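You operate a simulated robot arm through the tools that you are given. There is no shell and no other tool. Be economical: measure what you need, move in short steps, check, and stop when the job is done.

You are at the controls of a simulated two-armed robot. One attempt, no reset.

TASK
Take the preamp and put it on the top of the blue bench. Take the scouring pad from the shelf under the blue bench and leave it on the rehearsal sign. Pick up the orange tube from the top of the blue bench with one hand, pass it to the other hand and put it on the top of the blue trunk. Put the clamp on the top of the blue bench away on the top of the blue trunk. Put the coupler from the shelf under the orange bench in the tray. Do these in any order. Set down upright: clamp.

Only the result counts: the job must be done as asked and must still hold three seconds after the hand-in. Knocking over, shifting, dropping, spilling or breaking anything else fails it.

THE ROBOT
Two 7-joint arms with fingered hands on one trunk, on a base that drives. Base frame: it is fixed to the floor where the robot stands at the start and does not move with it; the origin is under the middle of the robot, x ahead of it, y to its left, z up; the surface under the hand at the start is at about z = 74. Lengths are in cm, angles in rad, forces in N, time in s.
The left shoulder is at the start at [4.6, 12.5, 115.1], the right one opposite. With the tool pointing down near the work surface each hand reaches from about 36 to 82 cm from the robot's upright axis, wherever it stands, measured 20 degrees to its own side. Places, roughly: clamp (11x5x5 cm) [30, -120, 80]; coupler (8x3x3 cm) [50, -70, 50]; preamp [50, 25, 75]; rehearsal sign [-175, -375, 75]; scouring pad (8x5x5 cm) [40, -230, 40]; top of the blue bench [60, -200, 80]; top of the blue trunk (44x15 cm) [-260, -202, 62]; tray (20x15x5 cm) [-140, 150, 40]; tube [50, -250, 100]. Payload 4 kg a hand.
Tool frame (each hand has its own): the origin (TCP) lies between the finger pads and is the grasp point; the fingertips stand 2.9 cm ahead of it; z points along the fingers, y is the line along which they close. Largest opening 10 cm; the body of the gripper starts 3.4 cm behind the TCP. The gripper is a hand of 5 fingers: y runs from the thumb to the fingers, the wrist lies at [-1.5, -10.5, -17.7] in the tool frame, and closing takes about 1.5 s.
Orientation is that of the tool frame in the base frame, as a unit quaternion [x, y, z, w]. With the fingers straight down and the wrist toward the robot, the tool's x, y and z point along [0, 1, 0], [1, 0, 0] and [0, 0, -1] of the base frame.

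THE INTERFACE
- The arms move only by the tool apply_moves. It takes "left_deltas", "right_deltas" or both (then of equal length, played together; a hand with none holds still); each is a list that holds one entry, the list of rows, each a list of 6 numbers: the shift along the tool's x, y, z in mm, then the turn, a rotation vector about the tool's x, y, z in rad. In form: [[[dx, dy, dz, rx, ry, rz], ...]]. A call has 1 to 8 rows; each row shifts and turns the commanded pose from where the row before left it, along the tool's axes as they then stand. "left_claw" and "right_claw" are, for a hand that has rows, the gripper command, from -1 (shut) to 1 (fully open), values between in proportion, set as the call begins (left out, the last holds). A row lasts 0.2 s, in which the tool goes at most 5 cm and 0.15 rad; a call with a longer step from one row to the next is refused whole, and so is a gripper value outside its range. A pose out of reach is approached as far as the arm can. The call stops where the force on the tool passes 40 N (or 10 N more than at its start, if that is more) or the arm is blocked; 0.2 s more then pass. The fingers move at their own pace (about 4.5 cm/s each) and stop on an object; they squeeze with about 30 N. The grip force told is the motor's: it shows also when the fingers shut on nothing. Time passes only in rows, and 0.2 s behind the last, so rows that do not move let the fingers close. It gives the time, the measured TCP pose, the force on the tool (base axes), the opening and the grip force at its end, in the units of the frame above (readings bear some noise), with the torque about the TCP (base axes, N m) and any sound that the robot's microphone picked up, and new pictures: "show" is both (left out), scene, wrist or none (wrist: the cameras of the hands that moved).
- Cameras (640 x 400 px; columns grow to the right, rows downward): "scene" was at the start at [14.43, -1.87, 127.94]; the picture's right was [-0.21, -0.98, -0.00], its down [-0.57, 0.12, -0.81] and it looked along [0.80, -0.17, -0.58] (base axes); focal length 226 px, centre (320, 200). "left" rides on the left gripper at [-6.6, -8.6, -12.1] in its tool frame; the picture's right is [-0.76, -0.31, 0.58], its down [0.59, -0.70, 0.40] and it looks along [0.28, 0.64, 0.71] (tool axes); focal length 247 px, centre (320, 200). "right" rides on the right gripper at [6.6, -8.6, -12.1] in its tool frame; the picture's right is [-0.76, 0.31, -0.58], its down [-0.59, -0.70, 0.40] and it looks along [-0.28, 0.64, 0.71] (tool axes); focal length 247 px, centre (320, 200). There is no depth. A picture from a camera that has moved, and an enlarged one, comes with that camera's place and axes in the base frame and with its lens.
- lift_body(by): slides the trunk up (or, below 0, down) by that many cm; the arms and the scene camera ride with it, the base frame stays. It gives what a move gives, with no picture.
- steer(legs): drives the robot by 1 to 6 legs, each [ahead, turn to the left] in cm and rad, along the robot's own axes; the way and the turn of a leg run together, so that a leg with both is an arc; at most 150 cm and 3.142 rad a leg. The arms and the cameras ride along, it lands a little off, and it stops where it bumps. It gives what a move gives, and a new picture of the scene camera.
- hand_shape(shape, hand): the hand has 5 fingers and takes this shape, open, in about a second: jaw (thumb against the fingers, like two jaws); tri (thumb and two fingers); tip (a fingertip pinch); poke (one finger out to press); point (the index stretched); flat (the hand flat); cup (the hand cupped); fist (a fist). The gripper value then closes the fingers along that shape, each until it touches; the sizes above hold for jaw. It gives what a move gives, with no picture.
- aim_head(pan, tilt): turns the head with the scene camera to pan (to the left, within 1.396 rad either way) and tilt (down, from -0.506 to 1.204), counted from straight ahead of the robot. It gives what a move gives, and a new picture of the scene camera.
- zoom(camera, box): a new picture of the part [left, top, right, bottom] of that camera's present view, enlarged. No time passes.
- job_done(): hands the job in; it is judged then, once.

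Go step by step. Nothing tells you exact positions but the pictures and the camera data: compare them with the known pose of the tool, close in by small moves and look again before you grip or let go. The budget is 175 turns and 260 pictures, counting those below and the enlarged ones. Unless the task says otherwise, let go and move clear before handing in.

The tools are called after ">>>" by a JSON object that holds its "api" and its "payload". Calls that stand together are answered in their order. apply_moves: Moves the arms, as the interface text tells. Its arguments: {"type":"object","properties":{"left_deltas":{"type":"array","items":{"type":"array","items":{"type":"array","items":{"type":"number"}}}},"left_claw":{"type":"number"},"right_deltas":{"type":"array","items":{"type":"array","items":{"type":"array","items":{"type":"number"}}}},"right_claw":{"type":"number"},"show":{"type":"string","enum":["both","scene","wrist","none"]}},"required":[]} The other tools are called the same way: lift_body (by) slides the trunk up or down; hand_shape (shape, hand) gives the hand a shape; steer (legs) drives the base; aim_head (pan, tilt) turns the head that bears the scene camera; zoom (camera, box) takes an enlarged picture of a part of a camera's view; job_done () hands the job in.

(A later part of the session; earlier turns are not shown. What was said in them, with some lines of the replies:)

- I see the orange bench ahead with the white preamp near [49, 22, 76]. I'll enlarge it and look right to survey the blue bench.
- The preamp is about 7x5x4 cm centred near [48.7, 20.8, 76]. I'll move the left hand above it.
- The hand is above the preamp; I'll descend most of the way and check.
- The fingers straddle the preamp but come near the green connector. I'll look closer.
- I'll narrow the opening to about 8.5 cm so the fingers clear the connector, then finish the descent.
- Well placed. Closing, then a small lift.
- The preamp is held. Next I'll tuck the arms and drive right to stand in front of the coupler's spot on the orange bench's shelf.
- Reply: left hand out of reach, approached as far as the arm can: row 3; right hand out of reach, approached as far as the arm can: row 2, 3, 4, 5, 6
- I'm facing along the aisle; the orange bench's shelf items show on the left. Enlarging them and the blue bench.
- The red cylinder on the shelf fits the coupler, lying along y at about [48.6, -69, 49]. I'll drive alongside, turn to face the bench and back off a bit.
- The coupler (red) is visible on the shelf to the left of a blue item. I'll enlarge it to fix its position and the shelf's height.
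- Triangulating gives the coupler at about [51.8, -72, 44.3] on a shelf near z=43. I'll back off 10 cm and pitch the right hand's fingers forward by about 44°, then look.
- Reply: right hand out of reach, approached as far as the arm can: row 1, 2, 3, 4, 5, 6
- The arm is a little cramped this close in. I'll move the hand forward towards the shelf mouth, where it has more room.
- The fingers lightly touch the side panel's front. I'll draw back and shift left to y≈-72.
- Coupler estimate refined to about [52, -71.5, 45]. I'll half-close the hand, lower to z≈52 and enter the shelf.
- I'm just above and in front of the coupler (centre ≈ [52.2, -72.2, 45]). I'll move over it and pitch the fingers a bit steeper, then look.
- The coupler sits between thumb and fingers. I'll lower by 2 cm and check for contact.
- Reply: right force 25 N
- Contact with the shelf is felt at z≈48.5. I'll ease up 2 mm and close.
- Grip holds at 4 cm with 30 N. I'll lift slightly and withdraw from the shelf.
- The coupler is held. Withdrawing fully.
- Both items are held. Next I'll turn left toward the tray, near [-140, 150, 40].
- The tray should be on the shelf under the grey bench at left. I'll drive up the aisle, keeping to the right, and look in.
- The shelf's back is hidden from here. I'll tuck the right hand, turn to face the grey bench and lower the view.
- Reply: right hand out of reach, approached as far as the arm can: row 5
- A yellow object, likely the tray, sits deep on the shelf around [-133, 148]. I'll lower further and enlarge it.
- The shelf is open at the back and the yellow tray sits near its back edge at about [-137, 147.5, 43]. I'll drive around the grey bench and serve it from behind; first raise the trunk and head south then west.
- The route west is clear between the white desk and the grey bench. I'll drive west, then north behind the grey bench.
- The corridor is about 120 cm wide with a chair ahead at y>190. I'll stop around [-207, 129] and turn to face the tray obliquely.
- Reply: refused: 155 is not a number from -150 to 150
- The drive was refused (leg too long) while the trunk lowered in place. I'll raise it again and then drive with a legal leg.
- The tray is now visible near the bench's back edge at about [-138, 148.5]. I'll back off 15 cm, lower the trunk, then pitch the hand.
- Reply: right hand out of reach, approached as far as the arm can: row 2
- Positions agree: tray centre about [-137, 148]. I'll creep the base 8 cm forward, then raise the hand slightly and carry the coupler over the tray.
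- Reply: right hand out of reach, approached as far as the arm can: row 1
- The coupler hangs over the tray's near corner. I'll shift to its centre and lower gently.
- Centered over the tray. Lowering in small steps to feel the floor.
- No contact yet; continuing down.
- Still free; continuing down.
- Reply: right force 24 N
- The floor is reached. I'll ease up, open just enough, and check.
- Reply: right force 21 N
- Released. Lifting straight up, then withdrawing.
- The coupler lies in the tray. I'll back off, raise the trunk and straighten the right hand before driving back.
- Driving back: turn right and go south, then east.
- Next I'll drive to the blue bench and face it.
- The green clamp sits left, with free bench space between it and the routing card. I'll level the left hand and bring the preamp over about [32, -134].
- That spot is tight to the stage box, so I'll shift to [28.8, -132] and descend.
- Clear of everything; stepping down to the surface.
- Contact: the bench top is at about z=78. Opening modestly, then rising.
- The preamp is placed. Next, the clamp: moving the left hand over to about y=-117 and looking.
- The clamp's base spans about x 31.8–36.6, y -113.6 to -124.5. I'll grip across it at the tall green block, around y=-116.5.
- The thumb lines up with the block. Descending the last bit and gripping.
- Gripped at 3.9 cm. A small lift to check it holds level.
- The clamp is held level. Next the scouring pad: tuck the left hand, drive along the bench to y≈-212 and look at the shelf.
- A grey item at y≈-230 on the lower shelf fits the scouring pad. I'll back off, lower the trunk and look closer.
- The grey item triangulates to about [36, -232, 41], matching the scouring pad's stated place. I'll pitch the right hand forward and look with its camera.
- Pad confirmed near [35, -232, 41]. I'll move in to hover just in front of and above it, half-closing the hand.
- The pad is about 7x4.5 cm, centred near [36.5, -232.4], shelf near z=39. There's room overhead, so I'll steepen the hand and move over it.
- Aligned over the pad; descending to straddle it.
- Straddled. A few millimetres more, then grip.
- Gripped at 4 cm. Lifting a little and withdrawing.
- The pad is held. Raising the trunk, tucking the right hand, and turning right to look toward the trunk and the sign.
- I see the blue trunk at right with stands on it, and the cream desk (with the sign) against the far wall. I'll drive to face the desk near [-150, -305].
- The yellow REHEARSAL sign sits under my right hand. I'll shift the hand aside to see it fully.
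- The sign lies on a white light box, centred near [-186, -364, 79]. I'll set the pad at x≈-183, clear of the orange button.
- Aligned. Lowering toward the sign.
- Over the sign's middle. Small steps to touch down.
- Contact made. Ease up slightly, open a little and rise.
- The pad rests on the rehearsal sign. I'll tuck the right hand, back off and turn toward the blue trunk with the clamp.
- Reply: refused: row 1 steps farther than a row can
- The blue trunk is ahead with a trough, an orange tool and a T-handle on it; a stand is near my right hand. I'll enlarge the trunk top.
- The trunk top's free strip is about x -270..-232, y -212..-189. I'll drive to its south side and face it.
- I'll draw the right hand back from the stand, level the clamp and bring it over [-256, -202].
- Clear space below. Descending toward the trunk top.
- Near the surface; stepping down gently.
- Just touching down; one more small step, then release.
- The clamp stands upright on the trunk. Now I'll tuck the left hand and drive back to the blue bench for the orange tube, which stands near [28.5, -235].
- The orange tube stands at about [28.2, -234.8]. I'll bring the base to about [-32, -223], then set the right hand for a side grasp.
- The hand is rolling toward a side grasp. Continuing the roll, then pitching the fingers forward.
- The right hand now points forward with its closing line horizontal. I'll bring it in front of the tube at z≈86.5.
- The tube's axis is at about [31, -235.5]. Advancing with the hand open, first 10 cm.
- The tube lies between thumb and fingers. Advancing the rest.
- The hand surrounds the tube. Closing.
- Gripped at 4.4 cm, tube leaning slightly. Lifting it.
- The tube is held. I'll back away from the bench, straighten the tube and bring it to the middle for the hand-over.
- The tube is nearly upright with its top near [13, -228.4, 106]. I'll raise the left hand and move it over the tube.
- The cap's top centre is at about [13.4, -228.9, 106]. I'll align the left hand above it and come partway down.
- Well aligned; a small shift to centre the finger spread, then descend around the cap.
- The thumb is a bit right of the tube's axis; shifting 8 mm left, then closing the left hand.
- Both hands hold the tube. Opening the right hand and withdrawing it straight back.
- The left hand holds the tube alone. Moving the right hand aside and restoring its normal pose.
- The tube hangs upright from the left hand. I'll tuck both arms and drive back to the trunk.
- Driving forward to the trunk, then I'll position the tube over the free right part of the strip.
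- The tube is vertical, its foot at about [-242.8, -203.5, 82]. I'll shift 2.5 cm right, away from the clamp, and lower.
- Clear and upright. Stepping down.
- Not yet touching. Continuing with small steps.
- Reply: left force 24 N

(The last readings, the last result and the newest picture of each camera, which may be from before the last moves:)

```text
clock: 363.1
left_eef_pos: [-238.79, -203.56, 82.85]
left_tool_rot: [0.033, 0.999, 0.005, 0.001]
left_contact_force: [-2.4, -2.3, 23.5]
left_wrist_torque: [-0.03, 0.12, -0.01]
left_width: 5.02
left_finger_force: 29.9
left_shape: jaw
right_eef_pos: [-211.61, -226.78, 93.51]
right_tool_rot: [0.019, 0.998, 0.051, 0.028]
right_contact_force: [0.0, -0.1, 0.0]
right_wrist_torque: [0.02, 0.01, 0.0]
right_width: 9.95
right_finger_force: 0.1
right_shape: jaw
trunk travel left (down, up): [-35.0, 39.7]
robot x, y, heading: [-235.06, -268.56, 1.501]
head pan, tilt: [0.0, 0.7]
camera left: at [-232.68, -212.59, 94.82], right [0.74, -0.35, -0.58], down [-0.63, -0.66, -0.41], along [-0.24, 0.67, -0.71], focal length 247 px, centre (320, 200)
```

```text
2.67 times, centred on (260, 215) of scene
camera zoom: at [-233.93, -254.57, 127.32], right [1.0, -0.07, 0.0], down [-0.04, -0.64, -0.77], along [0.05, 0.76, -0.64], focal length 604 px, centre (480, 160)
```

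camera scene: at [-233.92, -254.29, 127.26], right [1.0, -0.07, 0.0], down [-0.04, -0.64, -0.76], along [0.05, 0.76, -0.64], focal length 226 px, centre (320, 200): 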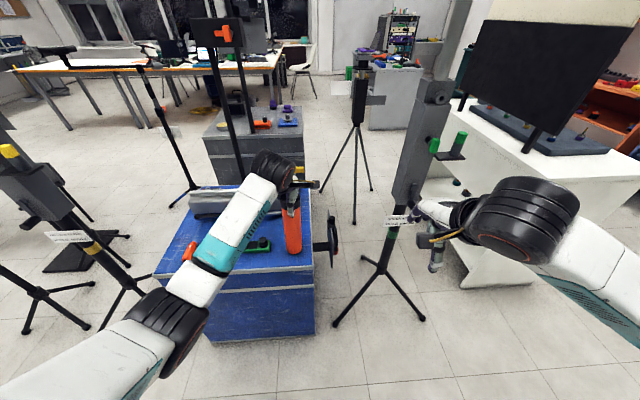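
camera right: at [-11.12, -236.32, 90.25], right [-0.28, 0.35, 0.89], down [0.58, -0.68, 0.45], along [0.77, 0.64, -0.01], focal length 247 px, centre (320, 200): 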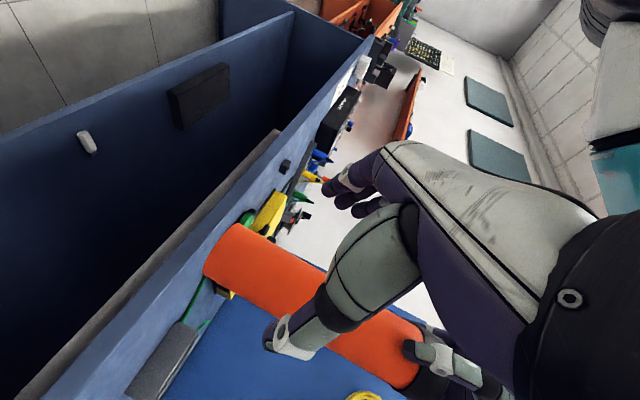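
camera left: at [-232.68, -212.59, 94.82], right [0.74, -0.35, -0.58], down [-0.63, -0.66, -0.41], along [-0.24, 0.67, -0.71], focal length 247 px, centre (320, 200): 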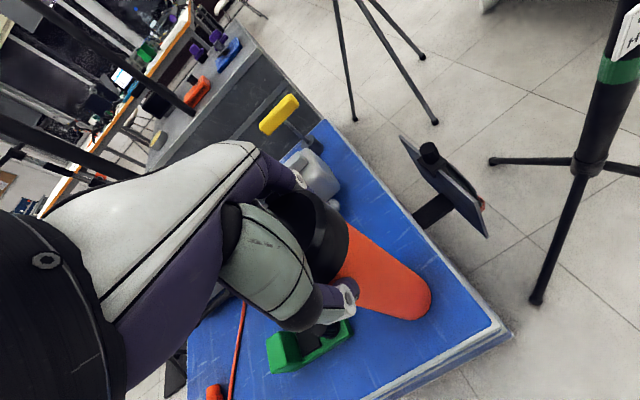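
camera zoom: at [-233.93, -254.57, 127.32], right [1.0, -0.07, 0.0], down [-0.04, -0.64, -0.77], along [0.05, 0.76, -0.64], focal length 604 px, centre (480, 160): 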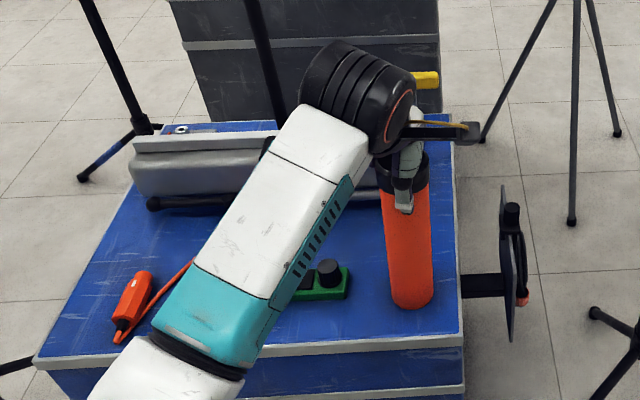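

Firm contact. Easing up a little, then opening gradually.

>>> {"api": "apply_moves", "payload": {"left_deltas": [[[0, 0, -4, 0, 0, 0], [0, 0, 0, 0, 0, 0]]], "show": "none"}}

>>> {"api": "apply_moves", "payload": {"left_deltas": [[[0, 0, 0, 0, 0, 0], [0, 0, 0, 0, 0, 0], [0, 0, 0, 0, 0, 0]]], "left_claw": 0.1, "show": "none"}}

>>> {"api": "apply_moves", "payload": {"left_deltas": [[[0, 0, 0, 0, 0, 0], [0, 0, 0, 0, 0, 0], [0, 0, 0, 0, 0, 0]]], "left_claw": 0.6, "show": "both"}}

```text
clock: 363.8
left_eef_pos: [-238.76, -203.58, 82.73]
left_tool_rot: [0.032, 0.999, 0.002, 0.0]
left_contact_force: [-1.5, -1.0, 17.1]
left_wrist_torque: [0.15, 0.05, -0.02]
left_width: 4.99
left_finger_force: 30.3
left_shape: jaw
right_eef_pos: [-211.72, -226.42, 93.55]
right_tool_rot: [0.019, 0.998, 0.05, 0.029]
right_contact_force: [-1.5, 0.5, 0.1]
right_wrist_torque: [-0.02, 0.01, 0.01]
right_width: 9.97
right_finger_force: 0.0
right_shape: jaw
trunk travel left (down, up): [-35.0, 39.7]
robot x, y, heading: [-235.07, -268.39, 1.504]
head pan, tilt: [0.0, 0.7]
```

```text
clock: 364.6
left_eef_pos: [-238.84, -203.43, 82.64]
left_tool_rot: [0.033, 0.999, 0.0, -0.001]
left_contact_force: [-0.1, 0.3, -0.4]
left_wrist_torque: [0.01, 0.0, 0.02]
left_width: 5.47
left_finger_force: 0.0
left_shape: jaw
right_eef_pos: [-211.76, -226.39, 93.45]
right_tool_rot: [0.02, 0.998, 0.049, 0.028]
right_contact_force: [-0.2, -0.4, -0.6]
right_wrist_torque: [0.0, 0.01, -0.05]
right_width: 10.01
right_finger_force: 0.0
right_shape: jaw
trunk travel left (down, up): [-35.0, 39.7]
robot x, y, heading: [-235.1, -268.71, 1.502]
head pan, tilt: [0.0, 0.7]
```

```text
clock: 365.4
left_eef_pos: [-238.84, -203.54, 82.74]
left_tool_rot: [0.032, 0.999, 0.002, 0.0]
left_contact_force: [1.1, -0.4, 0.3]
left_wrist_torque: [0.02, -0.01, 0.0]
left_width: 7.95
left_finger_force: 0.0
left_shape: jaw
right_eef_pos: [-211.68, -226.37, 93.37]
right_tool_rot: [0.018, 0.998, 0.05, 0.029]
right_contact_force: [-0.1, -0.1, 0.5]
right_wrist_torque: [-0.01, 0.02, 0.0]
right_width: 10.01
right_finger_force: 0.2
right_shape: jaw
trunk travel left (down, up): [-35.0, 39.7]
robot x, y, heading: [-234.83, -268.59, 1.502]
head pan, tilt: [0.0, 0.7]
camera scene: at [-233.92, -254.31, 127.26], right [1.0, -0.07, 0.0], down [-0.04, -0.64, -0.76], along [0.05, 0.76, -0.64], focal length 226 px, centre (320, 200)
camera left: at [-232.69, -212.45, 94.81], right [0.74, -0.35, -0.58], down [-0.63, -0.66, -0.4], along [-0.24, 0.66, -0.71], focal length 247 px, centre (320, 200)
```

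scene: 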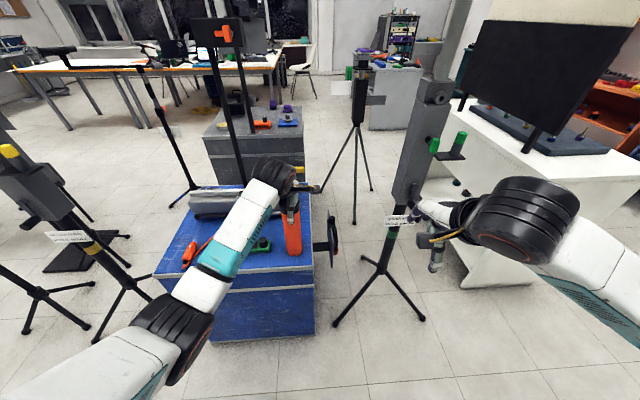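
left: 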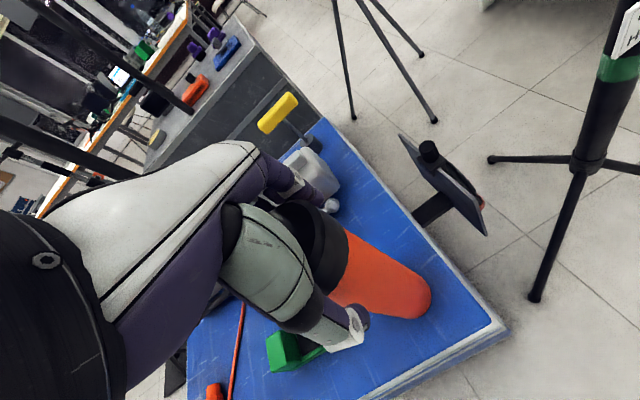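

It stands free. Opening fully and rising straight up.

>>> {"api": "apply_moves", "payload": {"left_deltas": [[[0, 0, 0, 0, 0, 0], [0, 0, 0, 0, 0, 0], [0, 0, -15, 0, 0, 0], [0, 0, -35, 0, 0, 0], [0, 0, -45, 0, 0, 0], [0, 0, -45, 0, 0, 0]]], "left_claw": 1, "show": "both"}}

```text
clock: 366.8
left_eef_pos: [-238.94, -203.83, 96.62]
left_tool_rot: [0.033, 0.999, 0.0, 0.0]
left_contact_force: [-0.1, -0.5, 0.2]
left_wrist_torque: [0.02, -0.03, 0.0]
left_width: 9.99
left_finger_force: 0.1
left_shape: jaw
right_eef_pos: [-211.77, -226.24, 93.41]
right_tool_rot: [0.019, 0.998, 0.048, 0.029]
right_contact_force: [0.0, 0.7, -0.1]
right_wrist_torque: [0.01, 0.02, 0.0]
right_width: 10.0
right_finger_force: 0.1
right_shape: jaw
trunk travel left (down, up): [-35.0, 39.7]
robot x, y, heading: [-235.44, -268.47, 1.502]
head pan, tilt: [0.0, 0.7]
camera scene: at [-233.91, -254.33, 127.26], right [1.0, -0.07, 0.0], down [-0.04, -0.64, -0.76], along [0.05, 0.76, -0.64], focal length 226 px, centre (320, 200)
camera left: at [-232.79, -212.69, 108.79], right [0.74, -0.35, -0.58], down [-0.63, -0.66, -0.4], along [-0.24, 0.66, -0.71], focal length 247 px, centre (320, 200)
```

scene: 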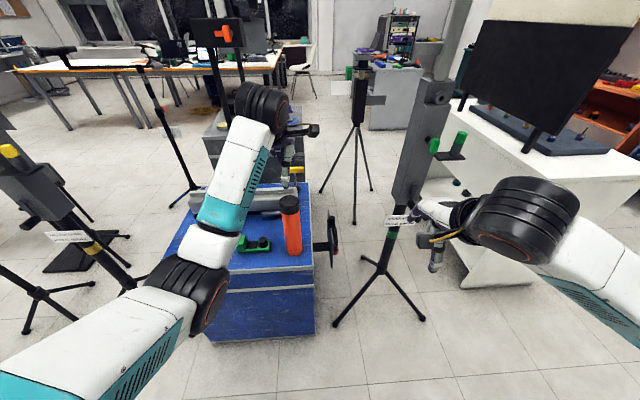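
left: 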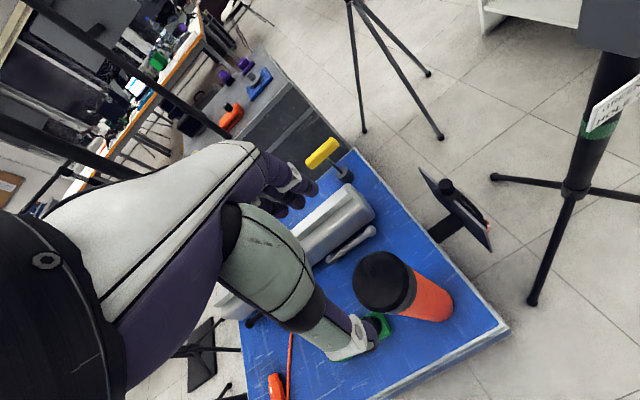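

The tube stands beside the clamp. Withdrawing and taking a last look.

>>> {"api": "apply_moves", "payload": {"left_deltas": [[[0, 0, -30, 0, 0, 0], [10, -45, 0, 0, 0, 0], [10, -45, 0, 0, 0, 0], [10, -40, 0, 0, 0, 0]]], "show": "none"}}

>>> {"api": "steer", "payload": {"legs": [[-25, 0]]}}

>>> {"api": "zoom", "payload": {"camera": "scene", "box": [160, 120, 360, 245]}}

```text
clock: 367.8
left_eef_pos: [-242.66, -216.59, 99.42]
left_tool_rot: [0.033, 0.999, 0.001, -0.001]
left_contact_force: [-0.2, 0.7, 0.2]
left_wrist_torque: [0.02, 0.02, 0.02]
left_width: 9.98
left_finger_force: 0.0
left_shape: jaw
right_eef_pos: [-211.63, -226.37, 93.46]
right_tool_rot: [0.019, 0.998, 0.05, 0.029]
right_contact_force: [-1.2, -0.2, 0.2]
right_wrist_torque: [0.03, 0.03, -0.02]
right_width: 9.99
right_finger_force: 0.0
right_shape: jaw
trunk travel left (down, up): [-35.0, 39.7]
robot x, y, heading: [-234.75, -268.63, 1.502]
head pan, tilt: [0.0, 0.7]
```

```text
clock: 369.6
left_eef_pos: [-244.4, -241.81, 99.45]
left_tool_rot: [0.03, 1.0, 0.001, 0.0]
left_contact_force: [0.3, 1.0, -1.1]
left_wrist_torque: [0.0, -0.01, -0.01]
left_width: 9.99
left_finger_force: 0.1
left_shape: jaw
right_eef_pos: [-213.5, -251.75, 93.32]
right_tool_rot: [0.016, 0.998, 0.05, 0.029]
right_contact_force: [-0.6, 0.7, -0.6]
right_wrist_torque: [0.01, -0.01, 0.03]
right_width: 9.95
right_finger_force: 0.0
right_shape: jaw
trunk travel left (down, up): [-35.0, 39.7]
robot x, y, heading: [-236.72, -293.9, 1.504]
head pan, tilt: [0.0, 0.7]
camera scene: at [-235.65, -279.73, 127.27], right [1.0, -0.06, 0.0], down [-0.04, -0.64, -0.77], along [0.05, 0.76, -0.64], focal length 226 px, centre (320, 200)
```

scene: 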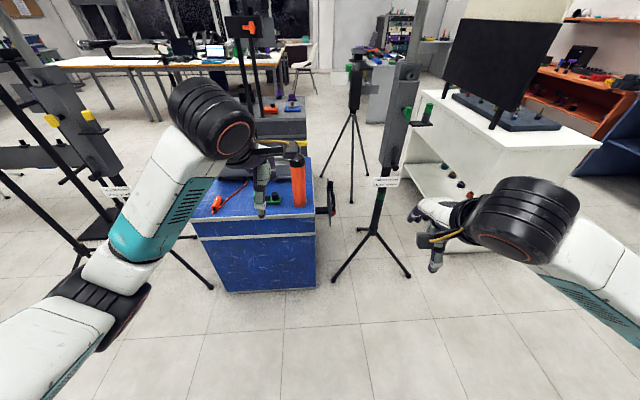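

```text
3.20 times, centred on (260, 182) of scene
camera zoom: at [-235.65, -279.73, 127.27], right [1.0, -0.06, 0.0], down [-0.04, -0.64, -0.77], along [0.05, 0.76, -0.64], focal length 724 px, centre (512, 256)
```

zoom: 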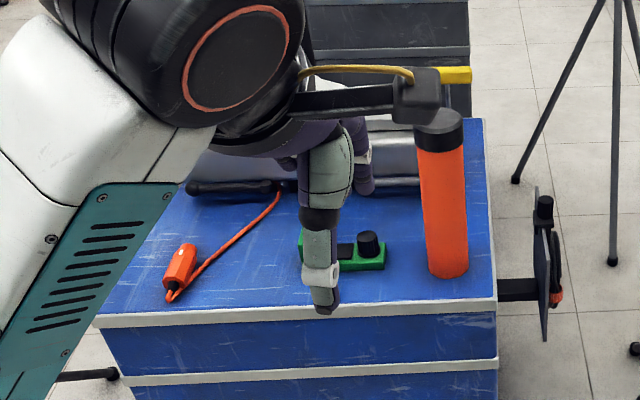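

The tube and the clamp both stand upright on the trunk, and my hands are clear. The other three items were seen in place when I set them down, so I'm handing in.

>>> {"api": "job_done", "payload": {}}

```text
The job is handed in.
```

I've handed the job in with all five items moved and both hands clear:
- **Preamp:** on top of the blue bench.
- **Scouring pad:** on the rehearsal sign. I took the grey block with a handle to be the pad, because it was the item at the listed position on the shelf.
- **Tube:** passed from the right hand to the left and standing on the blue trunk.
- **Clamp:** upright on the blue trunk.
- **Coupler:** in the yellow tray.
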